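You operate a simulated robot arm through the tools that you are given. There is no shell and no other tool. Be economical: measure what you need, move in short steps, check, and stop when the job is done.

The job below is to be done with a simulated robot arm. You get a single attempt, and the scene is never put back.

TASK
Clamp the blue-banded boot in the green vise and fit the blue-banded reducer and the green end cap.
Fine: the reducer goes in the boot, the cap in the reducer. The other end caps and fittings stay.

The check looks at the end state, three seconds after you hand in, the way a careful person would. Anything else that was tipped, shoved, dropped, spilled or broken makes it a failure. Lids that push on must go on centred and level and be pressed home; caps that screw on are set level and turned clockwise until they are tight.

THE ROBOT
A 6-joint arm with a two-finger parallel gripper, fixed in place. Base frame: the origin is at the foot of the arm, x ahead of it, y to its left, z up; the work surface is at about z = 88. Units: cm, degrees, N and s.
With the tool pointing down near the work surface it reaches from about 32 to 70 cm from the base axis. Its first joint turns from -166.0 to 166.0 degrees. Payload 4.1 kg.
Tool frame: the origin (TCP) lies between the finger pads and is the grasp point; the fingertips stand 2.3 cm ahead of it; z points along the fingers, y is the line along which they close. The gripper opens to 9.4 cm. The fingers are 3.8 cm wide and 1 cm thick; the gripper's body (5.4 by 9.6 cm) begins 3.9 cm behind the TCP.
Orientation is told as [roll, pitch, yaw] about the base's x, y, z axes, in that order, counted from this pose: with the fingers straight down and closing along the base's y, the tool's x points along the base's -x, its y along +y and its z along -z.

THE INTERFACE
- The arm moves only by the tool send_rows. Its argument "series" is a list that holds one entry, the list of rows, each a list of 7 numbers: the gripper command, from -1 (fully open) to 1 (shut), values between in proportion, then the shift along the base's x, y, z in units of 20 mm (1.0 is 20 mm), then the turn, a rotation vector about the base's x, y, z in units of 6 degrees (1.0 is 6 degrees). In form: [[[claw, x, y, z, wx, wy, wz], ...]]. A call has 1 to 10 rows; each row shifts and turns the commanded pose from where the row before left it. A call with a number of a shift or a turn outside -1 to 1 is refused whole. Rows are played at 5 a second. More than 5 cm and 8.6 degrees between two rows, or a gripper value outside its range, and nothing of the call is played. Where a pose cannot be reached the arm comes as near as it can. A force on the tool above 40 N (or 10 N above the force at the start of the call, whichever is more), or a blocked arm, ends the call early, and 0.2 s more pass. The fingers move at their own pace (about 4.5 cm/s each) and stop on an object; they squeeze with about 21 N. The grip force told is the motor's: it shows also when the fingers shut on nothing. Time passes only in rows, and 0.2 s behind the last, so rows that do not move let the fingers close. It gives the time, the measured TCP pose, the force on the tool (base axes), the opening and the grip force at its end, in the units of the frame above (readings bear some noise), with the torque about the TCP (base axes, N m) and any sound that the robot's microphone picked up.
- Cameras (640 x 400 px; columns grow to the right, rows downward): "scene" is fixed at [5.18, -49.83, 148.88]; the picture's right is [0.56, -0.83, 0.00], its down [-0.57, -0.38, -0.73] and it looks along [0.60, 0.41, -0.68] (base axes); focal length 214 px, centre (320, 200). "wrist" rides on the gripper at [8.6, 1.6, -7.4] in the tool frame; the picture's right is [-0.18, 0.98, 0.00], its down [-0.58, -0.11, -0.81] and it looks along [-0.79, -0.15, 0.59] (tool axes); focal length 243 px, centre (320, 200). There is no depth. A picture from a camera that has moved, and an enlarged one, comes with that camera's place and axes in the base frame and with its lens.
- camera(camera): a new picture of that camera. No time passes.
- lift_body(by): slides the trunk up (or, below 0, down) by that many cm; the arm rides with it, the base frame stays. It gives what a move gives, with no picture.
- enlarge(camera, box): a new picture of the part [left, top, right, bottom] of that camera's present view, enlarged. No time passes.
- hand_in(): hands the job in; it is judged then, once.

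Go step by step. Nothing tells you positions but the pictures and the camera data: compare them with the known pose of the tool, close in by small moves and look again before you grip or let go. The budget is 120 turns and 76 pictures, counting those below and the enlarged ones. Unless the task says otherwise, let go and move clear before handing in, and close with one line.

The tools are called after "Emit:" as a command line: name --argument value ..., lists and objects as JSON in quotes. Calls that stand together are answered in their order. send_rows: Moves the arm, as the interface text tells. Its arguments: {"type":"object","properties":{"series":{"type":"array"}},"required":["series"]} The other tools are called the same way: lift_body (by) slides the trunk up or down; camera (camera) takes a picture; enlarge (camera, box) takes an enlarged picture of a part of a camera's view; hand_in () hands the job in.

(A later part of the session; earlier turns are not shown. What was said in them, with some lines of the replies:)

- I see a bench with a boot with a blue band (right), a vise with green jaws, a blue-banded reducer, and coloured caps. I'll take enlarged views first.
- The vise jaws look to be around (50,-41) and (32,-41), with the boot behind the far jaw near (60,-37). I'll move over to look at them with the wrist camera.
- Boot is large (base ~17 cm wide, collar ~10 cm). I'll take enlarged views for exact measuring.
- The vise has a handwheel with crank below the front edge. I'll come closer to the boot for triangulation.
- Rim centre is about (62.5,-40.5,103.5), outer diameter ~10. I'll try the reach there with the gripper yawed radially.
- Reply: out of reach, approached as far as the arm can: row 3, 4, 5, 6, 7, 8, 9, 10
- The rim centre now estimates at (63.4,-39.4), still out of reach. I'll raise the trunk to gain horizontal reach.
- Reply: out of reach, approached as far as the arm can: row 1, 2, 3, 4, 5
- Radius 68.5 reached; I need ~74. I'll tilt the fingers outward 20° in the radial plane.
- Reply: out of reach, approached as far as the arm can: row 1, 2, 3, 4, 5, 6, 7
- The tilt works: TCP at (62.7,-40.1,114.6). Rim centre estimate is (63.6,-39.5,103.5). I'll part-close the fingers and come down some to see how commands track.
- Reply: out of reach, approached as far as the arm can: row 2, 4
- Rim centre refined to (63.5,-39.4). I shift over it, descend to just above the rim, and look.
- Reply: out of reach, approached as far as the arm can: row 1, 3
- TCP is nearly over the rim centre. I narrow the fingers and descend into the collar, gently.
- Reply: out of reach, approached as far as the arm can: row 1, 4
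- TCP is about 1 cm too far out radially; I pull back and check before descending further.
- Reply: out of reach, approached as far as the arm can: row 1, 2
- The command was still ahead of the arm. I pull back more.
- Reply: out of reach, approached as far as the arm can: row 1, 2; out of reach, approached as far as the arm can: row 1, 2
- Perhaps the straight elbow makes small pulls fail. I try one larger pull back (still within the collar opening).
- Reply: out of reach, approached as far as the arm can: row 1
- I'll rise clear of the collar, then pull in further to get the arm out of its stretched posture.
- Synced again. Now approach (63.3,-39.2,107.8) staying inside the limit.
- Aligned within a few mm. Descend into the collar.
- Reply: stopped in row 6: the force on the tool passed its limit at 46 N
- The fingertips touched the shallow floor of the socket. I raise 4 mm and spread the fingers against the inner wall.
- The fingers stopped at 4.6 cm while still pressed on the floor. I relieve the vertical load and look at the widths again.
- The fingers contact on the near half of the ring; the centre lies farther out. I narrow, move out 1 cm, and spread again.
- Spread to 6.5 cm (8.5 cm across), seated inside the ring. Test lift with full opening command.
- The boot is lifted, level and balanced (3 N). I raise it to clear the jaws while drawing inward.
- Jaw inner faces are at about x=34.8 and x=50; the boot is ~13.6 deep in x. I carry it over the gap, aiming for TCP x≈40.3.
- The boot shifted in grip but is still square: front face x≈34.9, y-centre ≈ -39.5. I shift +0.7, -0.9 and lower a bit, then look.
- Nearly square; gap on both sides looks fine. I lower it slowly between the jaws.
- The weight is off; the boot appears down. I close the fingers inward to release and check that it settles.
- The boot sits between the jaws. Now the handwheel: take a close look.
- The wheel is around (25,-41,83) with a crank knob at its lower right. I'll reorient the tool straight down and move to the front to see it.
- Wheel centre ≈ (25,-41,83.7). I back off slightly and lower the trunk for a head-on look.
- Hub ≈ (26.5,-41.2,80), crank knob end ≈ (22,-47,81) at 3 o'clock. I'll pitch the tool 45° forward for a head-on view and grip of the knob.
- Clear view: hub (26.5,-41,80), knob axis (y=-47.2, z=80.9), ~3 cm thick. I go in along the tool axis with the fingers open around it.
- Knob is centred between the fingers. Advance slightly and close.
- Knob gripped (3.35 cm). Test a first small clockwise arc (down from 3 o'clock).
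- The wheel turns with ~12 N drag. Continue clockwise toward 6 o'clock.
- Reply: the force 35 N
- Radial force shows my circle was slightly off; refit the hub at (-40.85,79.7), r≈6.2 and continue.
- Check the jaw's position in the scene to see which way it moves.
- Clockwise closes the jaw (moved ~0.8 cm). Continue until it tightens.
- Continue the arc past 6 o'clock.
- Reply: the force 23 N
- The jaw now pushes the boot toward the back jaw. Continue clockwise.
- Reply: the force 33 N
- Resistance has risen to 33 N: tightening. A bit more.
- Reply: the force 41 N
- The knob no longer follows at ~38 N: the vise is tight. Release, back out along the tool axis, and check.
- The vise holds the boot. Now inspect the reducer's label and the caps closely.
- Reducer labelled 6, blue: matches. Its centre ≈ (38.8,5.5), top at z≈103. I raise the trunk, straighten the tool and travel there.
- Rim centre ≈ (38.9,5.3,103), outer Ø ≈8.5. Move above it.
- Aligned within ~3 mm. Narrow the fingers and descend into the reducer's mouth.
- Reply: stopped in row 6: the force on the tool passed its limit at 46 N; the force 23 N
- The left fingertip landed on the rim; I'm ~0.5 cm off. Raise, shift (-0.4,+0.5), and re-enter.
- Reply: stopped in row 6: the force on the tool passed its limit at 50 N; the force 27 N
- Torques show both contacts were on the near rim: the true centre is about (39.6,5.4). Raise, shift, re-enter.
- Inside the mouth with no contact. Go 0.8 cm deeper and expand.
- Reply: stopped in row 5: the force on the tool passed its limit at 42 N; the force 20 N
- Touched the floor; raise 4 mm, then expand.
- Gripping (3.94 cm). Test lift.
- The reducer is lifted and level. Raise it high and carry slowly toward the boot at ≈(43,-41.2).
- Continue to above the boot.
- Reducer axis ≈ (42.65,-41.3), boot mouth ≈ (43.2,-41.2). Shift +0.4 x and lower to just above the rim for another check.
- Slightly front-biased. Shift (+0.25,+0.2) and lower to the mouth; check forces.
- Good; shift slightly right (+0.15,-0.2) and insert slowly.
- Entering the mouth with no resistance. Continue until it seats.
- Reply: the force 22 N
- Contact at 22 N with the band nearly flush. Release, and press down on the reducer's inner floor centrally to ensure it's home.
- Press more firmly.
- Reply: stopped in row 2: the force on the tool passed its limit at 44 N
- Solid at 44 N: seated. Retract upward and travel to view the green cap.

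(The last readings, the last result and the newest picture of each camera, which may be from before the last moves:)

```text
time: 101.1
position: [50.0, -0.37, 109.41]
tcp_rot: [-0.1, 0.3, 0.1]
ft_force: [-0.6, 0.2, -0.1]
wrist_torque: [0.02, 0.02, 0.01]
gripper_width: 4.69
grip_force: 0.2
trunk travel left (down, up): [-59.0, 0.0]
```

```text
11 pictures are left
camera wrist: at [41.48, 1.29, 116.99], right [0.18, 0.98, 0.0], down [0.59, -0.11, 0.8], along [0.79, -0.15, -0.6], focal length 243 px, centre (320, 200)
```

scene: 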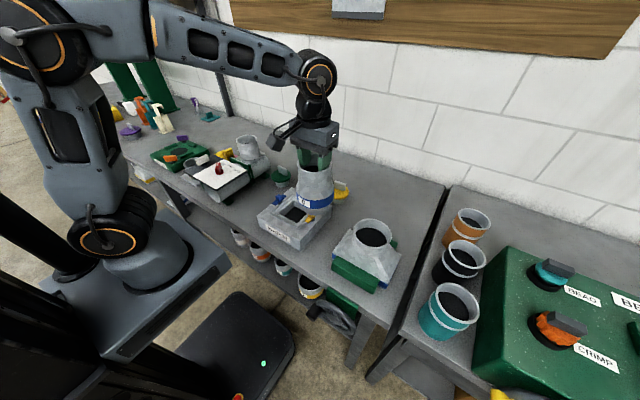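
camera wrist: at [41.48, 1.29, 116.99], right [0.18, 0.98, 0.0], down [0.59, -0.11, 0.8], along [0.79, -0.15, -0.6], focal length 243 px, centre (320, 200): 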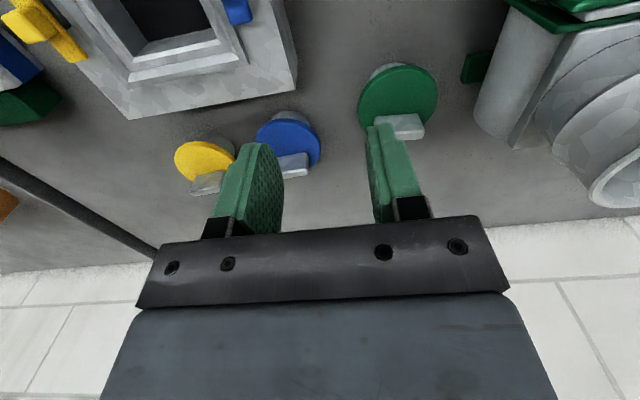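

The green cap is ≈ (58.4,6.7), its tab along y (mid z≈95). I need to close along x, so turn +90° while moving above it.

Emit:
send_rows --series '[[[0, 0.3, 0.2, 0, 0, 0, 1], [0, 0.3, 0.2, 0, 0, 0, 1], [0, 0.3, 0.2, 0, 0, 0, 1], [0, 0.3, 0.2, 0, 0, 0, 1], [0, 0.3, 0.2, 0, 0, 0, 1], [0, 0.3, 0.2, 0, 0, 0, 1], [0, 0.3, 0.2, 0, 0, 0, 1], [0, 0.3, 0.2, 0, 0, 0, 1], [0, 0.3, 0.3, 0, 0, 0, 1], [0, 0.3, 0.3, 0, 0, 0, 1]]]'

Emit:
send_rows --series '[[[0, 0.3, 0.3, -0.2, 0, 0, 1], [0, 0.3, 0.3, -0.2, 0, 0, 1], [0, 0.3, 0.3, -0.2, 0, 0, 1], [0, 0.3, 0.3, -0.2, 0, 0, 1], [0, 0, 0.3, -0.2, 0, 0, 1], [0, 0, 0, 0, 0, 0, 0]]]'

Emit:
camera --camera "wrist"

```text
time: 103.3
position: [56.12, 4.1, 109.48]
tcp_rot: [0.0, 0.3, 60.1]
ft_force: [0.2, 0.6, -0.2]
wrist_torque: [0.02, 0.01, 0.01]
gripper_width: 4.7
grip_force: 0.1
trunk travel left (down, up): [-59.0, 0.0]
```

```text
time: 104.7
position: [58.48, 7.1, 107.4]
tcp_rot: [-0.1, 0.4, 90.1]
ft_force: [0.6, -0.1, -0.7]
wrist_torque: [0.01, 0.03, 0.02]
gripper_width: 4.7
grip_force: 0.1
trunk travel left (down, up): [-59.0, 0.0]
```

```text
10 pictures are left
camera wrist: at [56.87, -1.56, 115.01], right [-0.98, 0.18, 0.0], down [0.11, 0.59, 0.8], along [0.15, 0.79, -0.6], focal length 243 px, centre (320, 200)
```

wrist: 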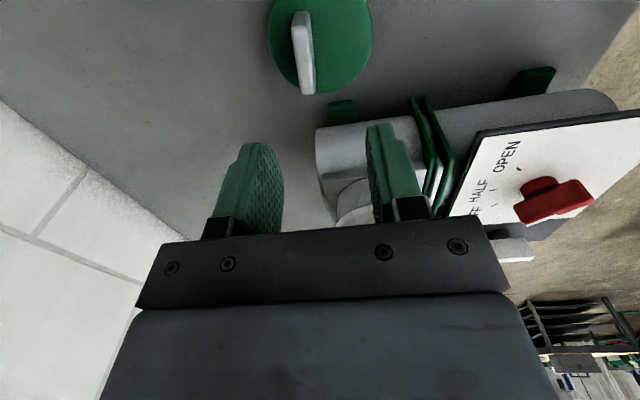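

The tab sits at x≈59.6, a bit behind the flange centre (58.4,6.7). Shift and descend partway, then check.

Emit:
send_rows --series '[[[0, 0.3, -0.15, -0.5, 0, 0, 0], [0, 0.25, -0.1, -0.8, 0, 0, 0], [0, 0, 0, -0.8, 0, 0, 0], [0, 0, 0, -0.8, 0, 0, 0], [0, 0, 0, -0.8, 0, 0, 0], [0, 0, 0, -0.4, 0, 0, 0], [0, 0, 0, 0, 0, 0, 0]]]'

Emit:
camera --camera "wrist"

```text
time: 106.3
position: [59.59, 6.58, 99.24]
tcp_rot: [-0.2, 0.3, 90.0]
ft_force: [-1.4, 0.2, 0.3]
wrist_torque: [-0.01, 0.0, -0.02]
gripper_width: 4.69
grip_force: 0.1
trunk travel left (down, up): [-59.0, 0.0]
```

```text
9 pictures are left
camera wrist: at [58.01, -2.08, 106.8], right [-0.98, 0.18, 0.0], down [0.11, 0.59, 0.8], along [0.15, 0.79, -0.6], focal length 243 px, centre (320, 200)
```

wrist: 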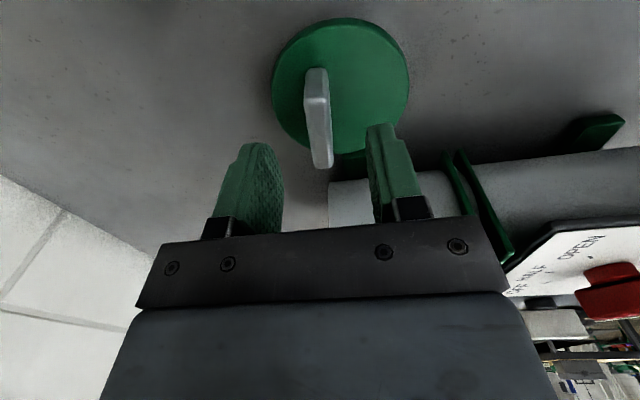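

Tab at x≈59.5, y 3.8–8.4, top z≈96.5. Descend to TCP z≈95.3 and grip.

Emit:
send_rows --series '[[[0, 0, -0.2, -0.5, 0, 0, 0], [0, 0, 0, -0.5, 0, 0, 0], [0, 0, 0, -0.5, 0, 0, 0], [0, 0, 0, -0.4, 0, 0, 0], [0.5, 0, 0, 0, 0, 0, 0], [1, 0, 0, 0, 0, 0, 0], [1, 0, 0, 0, 0, 0, 0], [1, 0, 0, 0, 0, 0, 0]]]'

```text
time: 108.1
position: [59.58, 6.13, 95.34]
tcp_rot: [-0.1, 0.2, 90.0]
ft_force: [-0.2, 0.3, 0.0]
wrist_torque: [-0.02, 0.05, 0.0]
gripper_width: 1.24
grip_force: 21.0
trunk travel left (down, up): [-59.0, 0.0]
```

Tab gripped. Lift a little and check.

Emit:
send_rows --series '[[[1, 0, 0, 0.3, 0, 0, 0], [1, 0, 0, 0.6, 0, 0, 0], [1, 0, 0, 0.8, 0, 0, 0], [1, 0, 0, 0.8, 0, 0, 0], [1, -0.2, 0, 0.8, 0, 0, 0], [1, -0.4, 0, 0.8, 0, 0, 0], [1, -0.4, 0, 0.8, 0, 0, 0], [1, -0.4, 0, 0.8, 0, 0, 0], [1, -0.4, 0, 0.8, 0, 0, 0], [1, 0, 0, 0, 0, 0, 0]]]'

Emit:
enlarge --camera "scene" --box '[230, 100, 350, 230]'

```text
time: 110.3
position: [55.86, 6.11, 108.35]
tcp_rot: [-0.2, 0.4, 90.0]
ft_force: [0.1, -0.2, -1.2]
wrist_torque: [0.01, 0.01, 0.01]
gripper_width: 1.24
grip_force: 21.6
trunk travel left (down, up): [-59.0, 0.0]
```

```text
3.08 times, centred on (290, 165) of scene
camera zoom: at [5.18, -49.83, 148.88], right [0.56, -0.83, 0.0], down [-0.57, -0.38, -0.73], along [0.6, 0.41, -0.68], focal length 660 px, centre (412, 308)
```

zoom: 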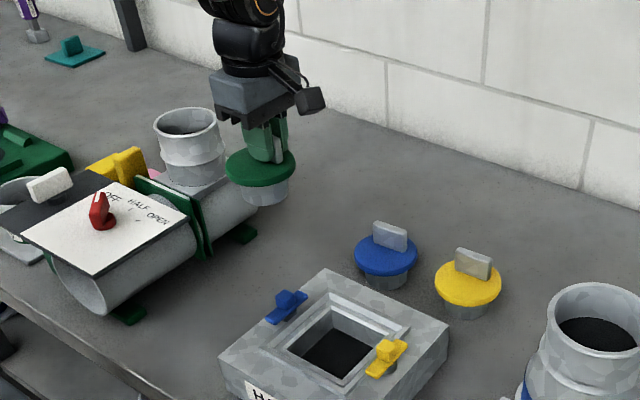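

Cap lifted level. Raise, turning back to yaw 0, and travel toward the reducer (rim z≈112).

Emit:
send_rows --series '[[[1, -0.3, 0, 0.7, 0, 0, -0.7], [1, -0.4, -0.2, 0.7, 0, 0, -1], [1, -0.4, -0.4, 0.7, 0, 0, -1], [1, -0.4, -0.6, 0.7, 0, 0, -1], [1, -0.4, -0.8, 0.7, 0, 0, -1], [1, -0.4, -0.8, 0.7, 0, 0, -1], [1, -0.4, -0.8, 0.7, 0, 0, -1], [1, -0.4, -0.8, 0.7, 0, 0, -1], [1, -0.4, -0.8, 0.7, 0, 0, -1], [1, -0.4, -0.8, 0.7, 0, 0, -1]]]'

Emit:
send_rows --series '[[[1, -0.4, -0.8, 0.4, 0, 0, -1], [1, -0.4, -0.9, 0, 0, 0, -1], [1, -0.4, -0.9, 0, 0, 0, -1], [1, -0.4, -0.9, 0, 0, 0, -1], [1, -0.3, -0.9, 0, 0, 0, -1], [1, -0.3, -0.9, 0, 0, 0, -0.3], [1, -0.1, -0.9, 0, 0, 0, 0], [1, 0, -0.9, 0, 0, 0, 0], [1, 0, -0.9, 0, 0, 0, 0], [1, 0, -0.9, 0, 0, 0, 0]]]'

```text
time: 112.5
position: [48.05, -5.93, 122.44]
tcp_rot: [-0.1, 0.3, 31.7]
ft_force: [0.9, -0.5, -1.0]
wrist_torque: [-0.07, 0.01, -0.01]
gripper_width: 1.26
grip_force: 20.6
trunk travel left (down, up): [-59.0, 0.0]
```

```text
time: 114.7
position: [43.68, -23.71, 123.36]
tcp_rot: [-0.2, 0.3, -0.1]
ft_force: [0.2, 0.3, -1.3]
wrist_torque: [-0.06, 0.0, 0.05]
gripper_width: 1.26
grip_force: 21.2
trunk travel left (down, up): [-59.0, 0.0]
```

Continue to above the reducer.

Emit:
send_rows --series '[[[1, 0, -0.9, 0, 0, 0, 0], [1, 0, -1, 0, 0, 0, 0], [1, 0, -1, 0, 0, 0, 0], [1, 0, -1, 0, 0, 0, 0], [1, 0, -1, 0, 0, 0, 0], [1, 0, -1, 0, 0, 0, 0], [1, 0, -1, 0, 0, 0, 0], [1, 0, -1, 0, 0, 0, 0], [1, 0, -0.8, 0, 0, 0, 0], [1, 0, -0.4, 0, 0, 0, 0]]]'

Emit:
enlarge --camera "scene" --box '[320, 140, 420, 250]'

Emit:
camera --camera "wrist"

```text
time: 116.9
position: [43.56, -41.82, 123.23]
tcp_rot: [-0.1, 0.3, 0.1]
ft_force: [-0.3, -0.3, -0.5]
wrist_torque: [-0.01, 0.0, 0.0]
gripper_width: 1.27
grip_force: 21.2
trunk travel left (down, up): [-59.0, 0.0]
```

```text
3.64 times, centred on (370, 195) of scene
camera zoom: at [5.18, -49.83, 148.88], right [0.56, -0.83, 0.0], down [-0.57, -0.38, -0.73], along [0.6, 0.41, -0.68], focal length 780 px, centre (138, 218)
```

zoom: 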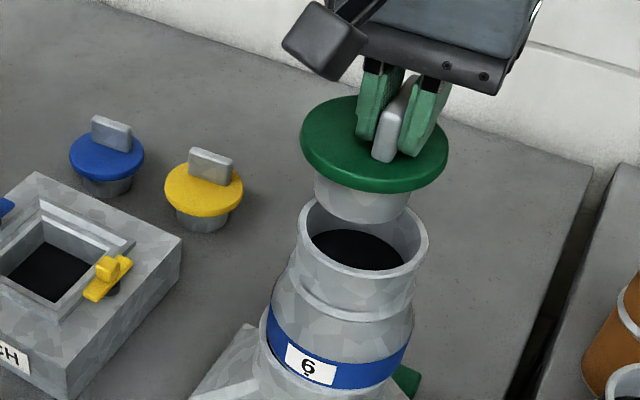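

```text
6 pictures are left
camera wrist: at [34.99, -40.27, 130.8], right [0.18, 0.98, 0.0], down [0.59, -0.11, 0.8], along [0.79, -0.15, -0.6], focal length 243 px, centre (320, 200)
```

wrist: 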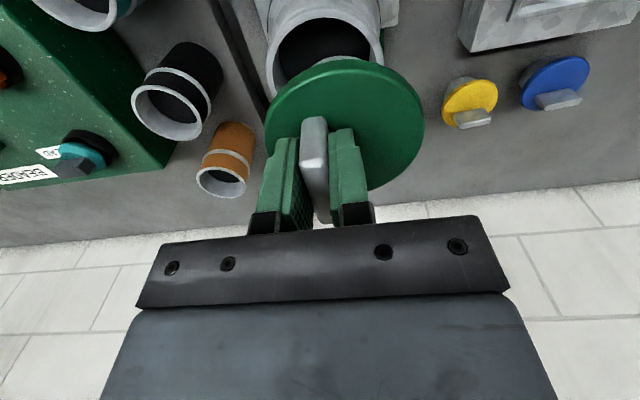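

The cap centre is ~1.3 cm to +y of the TCP; needs about -0.9 in y relative to the reducer. Shift and lower to just above the rim, then check.

Emit:
send_rows --series '[[[1, 0, -0.25, 0, 0, 0, 0], [1, 0, -0.2, 0, 0, 0, 0], [1, 0, 0, -0.4, 0, 0, 0], [1, 0, 0, -0.4, 0, 0, 0], [1, 0, 0, -0.35, 0, 0, 0], [1, 0, 0, 0, 0, 0, 0]]]'

Emit:
enlarge --camera "scene" --box '[330, 160, 410, 230]'

```text
time: 118.3
position: [43.49, -42.78, 121.01]
tcp_rot: [-0.1, 0.3, 0.0]
ft_force: [-0.1, -0.2, -0.9]
wrist_torque: [-0.03, -0.02, -0.01]
gripper_width: 1.24
grip_force: 21.5
trunk travel left (down, up): [-59.0, 0.0]
```

```text
5.71 times, centred on (370, 195) of scene
camera zoom: at [5.18, -49.83, 148.88], right [0.56, -0.83, 0.0], down [-0.57, -0.38, -0.73], along [0.6, 0.41, -0.68], focal length 1226 px, centre (34, 229)
```

zoom: 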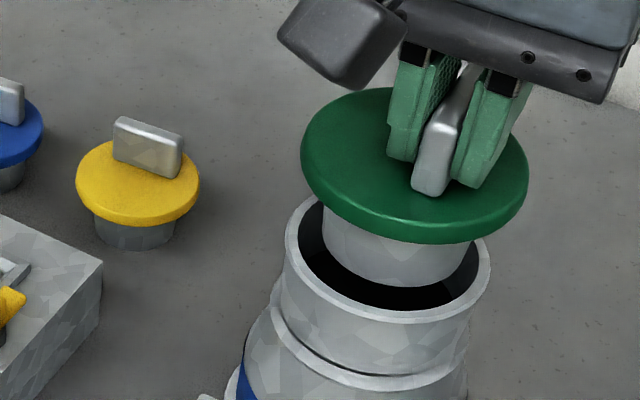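

Needs a small shift (+0.15,+0.45). Then lower so the plug just enters.

Emit:
send_rows --series '[[[1, 0.08, 0.22, 0, 0, 0, 0], [1, 0, 0, -0.3, 0, 0, 0], [1, 0, 0, -0.3, 0, 0, 0], [1, 0, 0, -0.2, 0, 0, 0], [1, 0, 0, 0, 0, 0, 0]]]'

Emit:
enlarge --camera "scene" --box '[330, 160, 410, 230]'

```text
time: 119.3
position: [43.58, -42.27, 120.48]
tcp_rot: [-1.0, -0.5, 0.0]
ft_force: [-2.9, 0.5, 14.7]
wrist_torque: [0.64, -0.11, 0.14]
gripper_width: 1.3
grip_force: 21.0
trunk travel left (down, up): [-59.0, 0.0]
stopped in row 4: the force on the tool passed its limit at 45 N (the readings are from after the stop); the commanded pose is now the measured one
```

```text
5.71 times, centred on (370, 195) of scene
camera zoom: at [5.18, -49.83, 148.88], right [0.56, -0.83, 0.0], down [-0.57, -0.38, -0.73], along [0.6, 0.41, -0.68], focal length 1226 px, centre (34, 229)
```

zoom: 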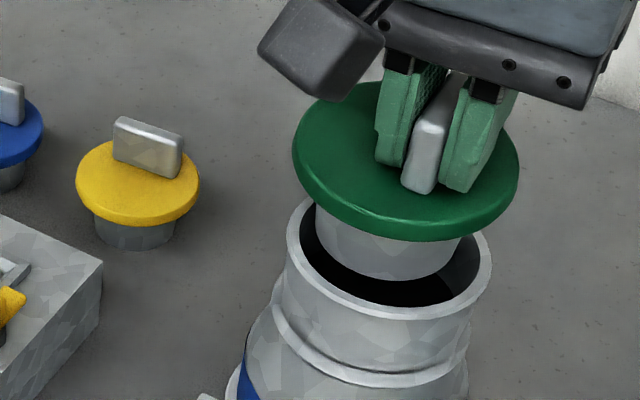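

The plug's +x/+y edge touched the rim (rim z≈113.2). Raise, level the tool, shift (-0.55,-0.4), and lower again gently.

Emit:
send_rows --series '[[[1, 0, 0, 0.3, 0.15, 0.12, 0], [1, -0.27, -0.2, 0, 0, 0, 0], [1, 0, 0, -0.25, 0, 0, 0], [1, 0, 0, -0.2, 0, 0, 0], [1, 0, 0, -0.2, 0, 0, 0], [1, 0, 0, 0, 0, 0, 0]]]'

```text
time: 120.7
position: [43.31, -42.86, 119.37]
tcp_rot: [0.2, 0.6, 0.0]
ft_force: [-0.2, -1.1, -0.7]
wrist_torque: [0.02, 0.01, 0.02]
gripper_width: 1.27
grip_force: 21.2
trunk travel left (down, up): [-59.0, 0.0]
```

Plug has entered without contact. Continue lowering.

Emit:
send_rows --series '[[[1, 0, 0, -0.2, 0, 0, 0], [1, 0, 0, -0.2, 0, 0, 0], [1, 0, 0, -0.2, 0, 0, 0], [1, 0, 0, 0, 0, 0, 0]]]'

```text
time: 121.7
position: [43.24, -42.85, 118.31]
tcp_rot: [0.2, 0.5, -0.1]
ft_force: [-1.3, -0.1, -1.8]
wrist_torque: [-0.01, 0.02, 0.01]
gripper_width: 1.27
grip_force: 21.2
trunk travel left (down, up): [-59.0, 0.0]
```

Emit:
send_rows --series '[[[1, 0, 0, -0.2, 0, 0, 0], [1, 0, 0, -0.2, 0, 0, 0], [1, 0, 0, -0.2, 0, 0, 0], [1, 0, 0, 0, 0, 0, 0]]]'

Emit:
enlarge --camera "scene" --box '[330, 160, 410, 230]'

```text
time: 122.7
position: [43.18, -42.93, 117.09]
tcp_rot: [0.2, 0.3, 0.1]
ft_force: [1.0, -1.0, 6.5]
wrist_torque: [-0.01, 0.16, 0.03]
gripper_width: 1.27
grip_force: 21.1
trunk travel left (down, up): [-59.0, 0.0]
```

```text
5.71 times, centred on (370, 195) of scene
camera zoom: at [5.18, -49.83, 148.88], right [0.56, -0.83, 0.0], down [-0.57, -0.38, -0.73], along [0.6, 0.41, -0.68], focal length 1226 px, centre (34, 229)
```

zoom: 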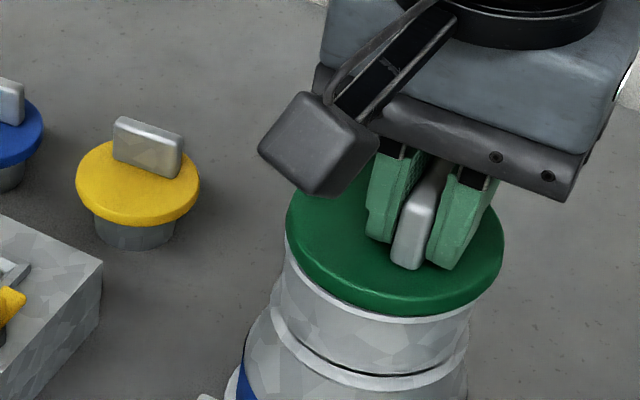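

The flange is landing on the rim. Nudge ~2 mm to centre it, then press down.

Emit:
send_rows --series '[[[1, -0.05, 0.1, 0.05, 0, 0, 0], [1, 0, 0, -0.2, 0, 0, 0], [1, 0, 0, -0.2, 0, 0, 0], [1, 0, 0, -0.2, 0, 0, 0], [1, 0, 0, -0.2, 0, 0, 0], [1, 0, 0, 0, 0, 0, 0]]]'

```text
time: 123.5
position: [43.05, -42.6, 117.02]
tcp_rot: [-0.6, -0.2, 0.0]
ft_force: [-0.9, 2.0, 11.8]
wrist_torque: [0.34, 0.28, 0.02]
gripper_width: 1.26
grip_force: 20.8
trunk travel left (down, up): [-59.0, 0.0]
stopped in row 4: the force on the tool passed its limit at 43 N (the readings are from after the stop); the commanded pose is now the measured one
```

Hard stop at 43 N. Release the tab and rise clear.

Emit:
send_rows --series '[[[1, 0, 0, 0.1, 0.1, 0, 0], [0.6, 0, 0, 0, 0, 0, 0], [0.3, 0, 0, 0, 0, 0, 0], [0.3, 0, 0, 0, 0, 0, 0], [0.3, 0, 0, 0.4, 0, 0, 0], [0.3, 0, 0, 0.8, 0, 0, 0], [0.3, 0, 0, 0.8, 0, 0, 0], [0.3, 0, 0, 0.6, 0, 0, 0], [0.3, 0, 0, 0, 0, 0, 0]]]'

Emit:
enlarge --camera "scene" --box '[320, 150, 410, 290]'

```text
time: 125.5
position: [43.16, -42.7, 122.17]
tcp_rot: [0.3, 0.0, 0.0]
ft_force: [0.2, -0.2, 0.3]
wrist_torque: [-0.02, -0.02, 0.02]
gripper_width: 3.29
grip_force: 0.0
trunk travel left (down, up): [-59.0, 0.0]
```

```text
2.86 times, centred on (365, 220) of scene
camera zoom: at [5.18, -49.83, 148.88], right [0.56, -0.83, 0.0], down [-0.57, -0.38, -0.73], along [0.6, 0.41, -0.68], focal length 613 px, centre (191, 143)
```

zoom: 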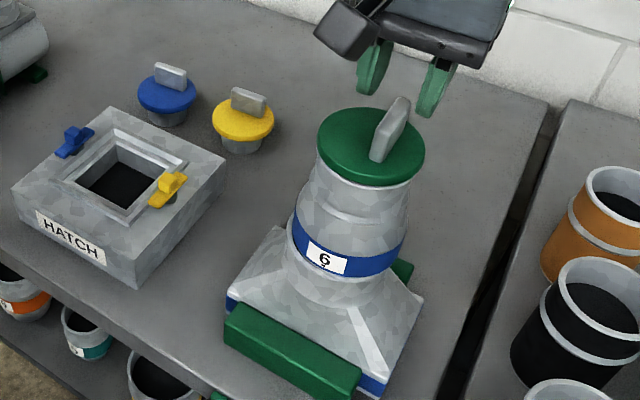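

Everything looks level and in place. I press once on the flange's other side (beside the tab) with closed fingers to make sure it is home.

Emit:
send_rows --series '[[[1, 0, 0.5, 0.1, 0, 0, 0], [1, 0, 0.55, 0, 0, 0, 0], [1, 0, 0, -0.4, 0, 0, 0], [1, 0, 0, -0.6, 0, 0, 0], [1, 0, 0, -0.6, 0, 0, 0], [1, 0, 0, -0.6, 0, 0, 0], [1, 0, 0, -0.4, 0, 0, 0], [1, 0, 0, -0.3, 0, 0, 0], [1, 0, 0, -0.3, 0, 0, 0], [1, 0, 0, -0.3, 0, 0, 0]]]'

```text
time: 127.6
position: [43.26, -40.76, 116.99]
tcp_rot: [-0.6, -0.9, 0.0]
ft_force: [0.1, 1.5, 14.0]
wrist_torque: [0.03, 0.29, -0.04]
gripper_width: 0.01
grip_force: 21.1
trunk travel left (down, up): [-59.0, 0.0]
stopped in row 10: the force on the tool passed its limit at 46 N (the readings are from after the stop); the commanded pose is now the measured one
```

Hard stop: seated. Retract and take a last look.

Emit:
send_rows --series '[[[1, 0, 0, 0.4, 0, 0, 0], [1, 0, 0, 0.9, 0, 0, 0], [1, 0, 0, 0.9, 0, 0, 0], [1, -0.3, 0.8, 0.9, 0, 0, 0], [1, -0.3, 0.9, 0.3, 0, 0, 0], [1, -0.3, 0.9, 0, 0, 0, 0], [1, -0.3, 0.9, 0, 0, 0, 0], [1, -0.3, 0.9, 0, 0, 0, 0], [1, 0, 0.9, 0, 0, 0, 0], [1, 0, 0, 0, 0, 0, 0]]]'

Emit:
enlarge --camera "scene" --box '[240, 140, 440, 300]'

```text
time: 129.8
position: [40.31, -30.13, 123.52]
tcp_rot: [-0.3, -0.7, -0.1]
ft_force: [0.4, -0.4, 0.3]
wrist_torque: [0.01, 0.02, 0.02]
gripper_width: 0.02
grip_force: 21.3
trunk travel left (down, up): [-59.0, 0.0]
```

```text
2.50 times, centred on (340, 220) of scene
camera zoom: at [5.18, -49.83, 148.88], right [0.56, -0.83, 0.0], down [-0.57, -0.38, -0.73], along [0.6, 0.41, -0.68], focal length 536 px, centre (270, 150)
```

zoom: 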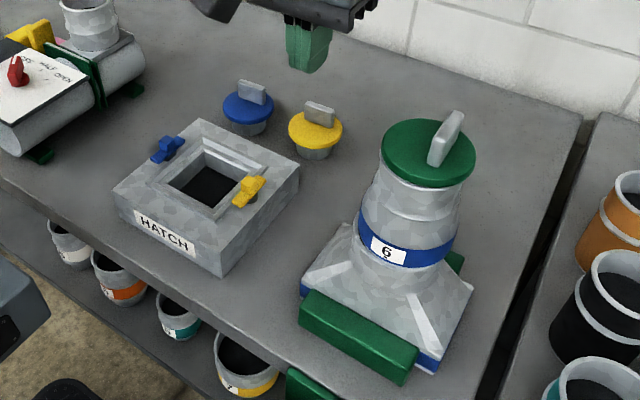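

The boot is clamped, and the reducer and green cap are seated and level. The arm is clear and the other parts are undisturbed, so I'm handing in.

Emit:
hand_in

```text
The job is handed in.
```

The blue-banded boot is clamped in the green vise, with the blue-banded reducer pressed into it and the green end cap pressed into the reducer; I have handed the job in.
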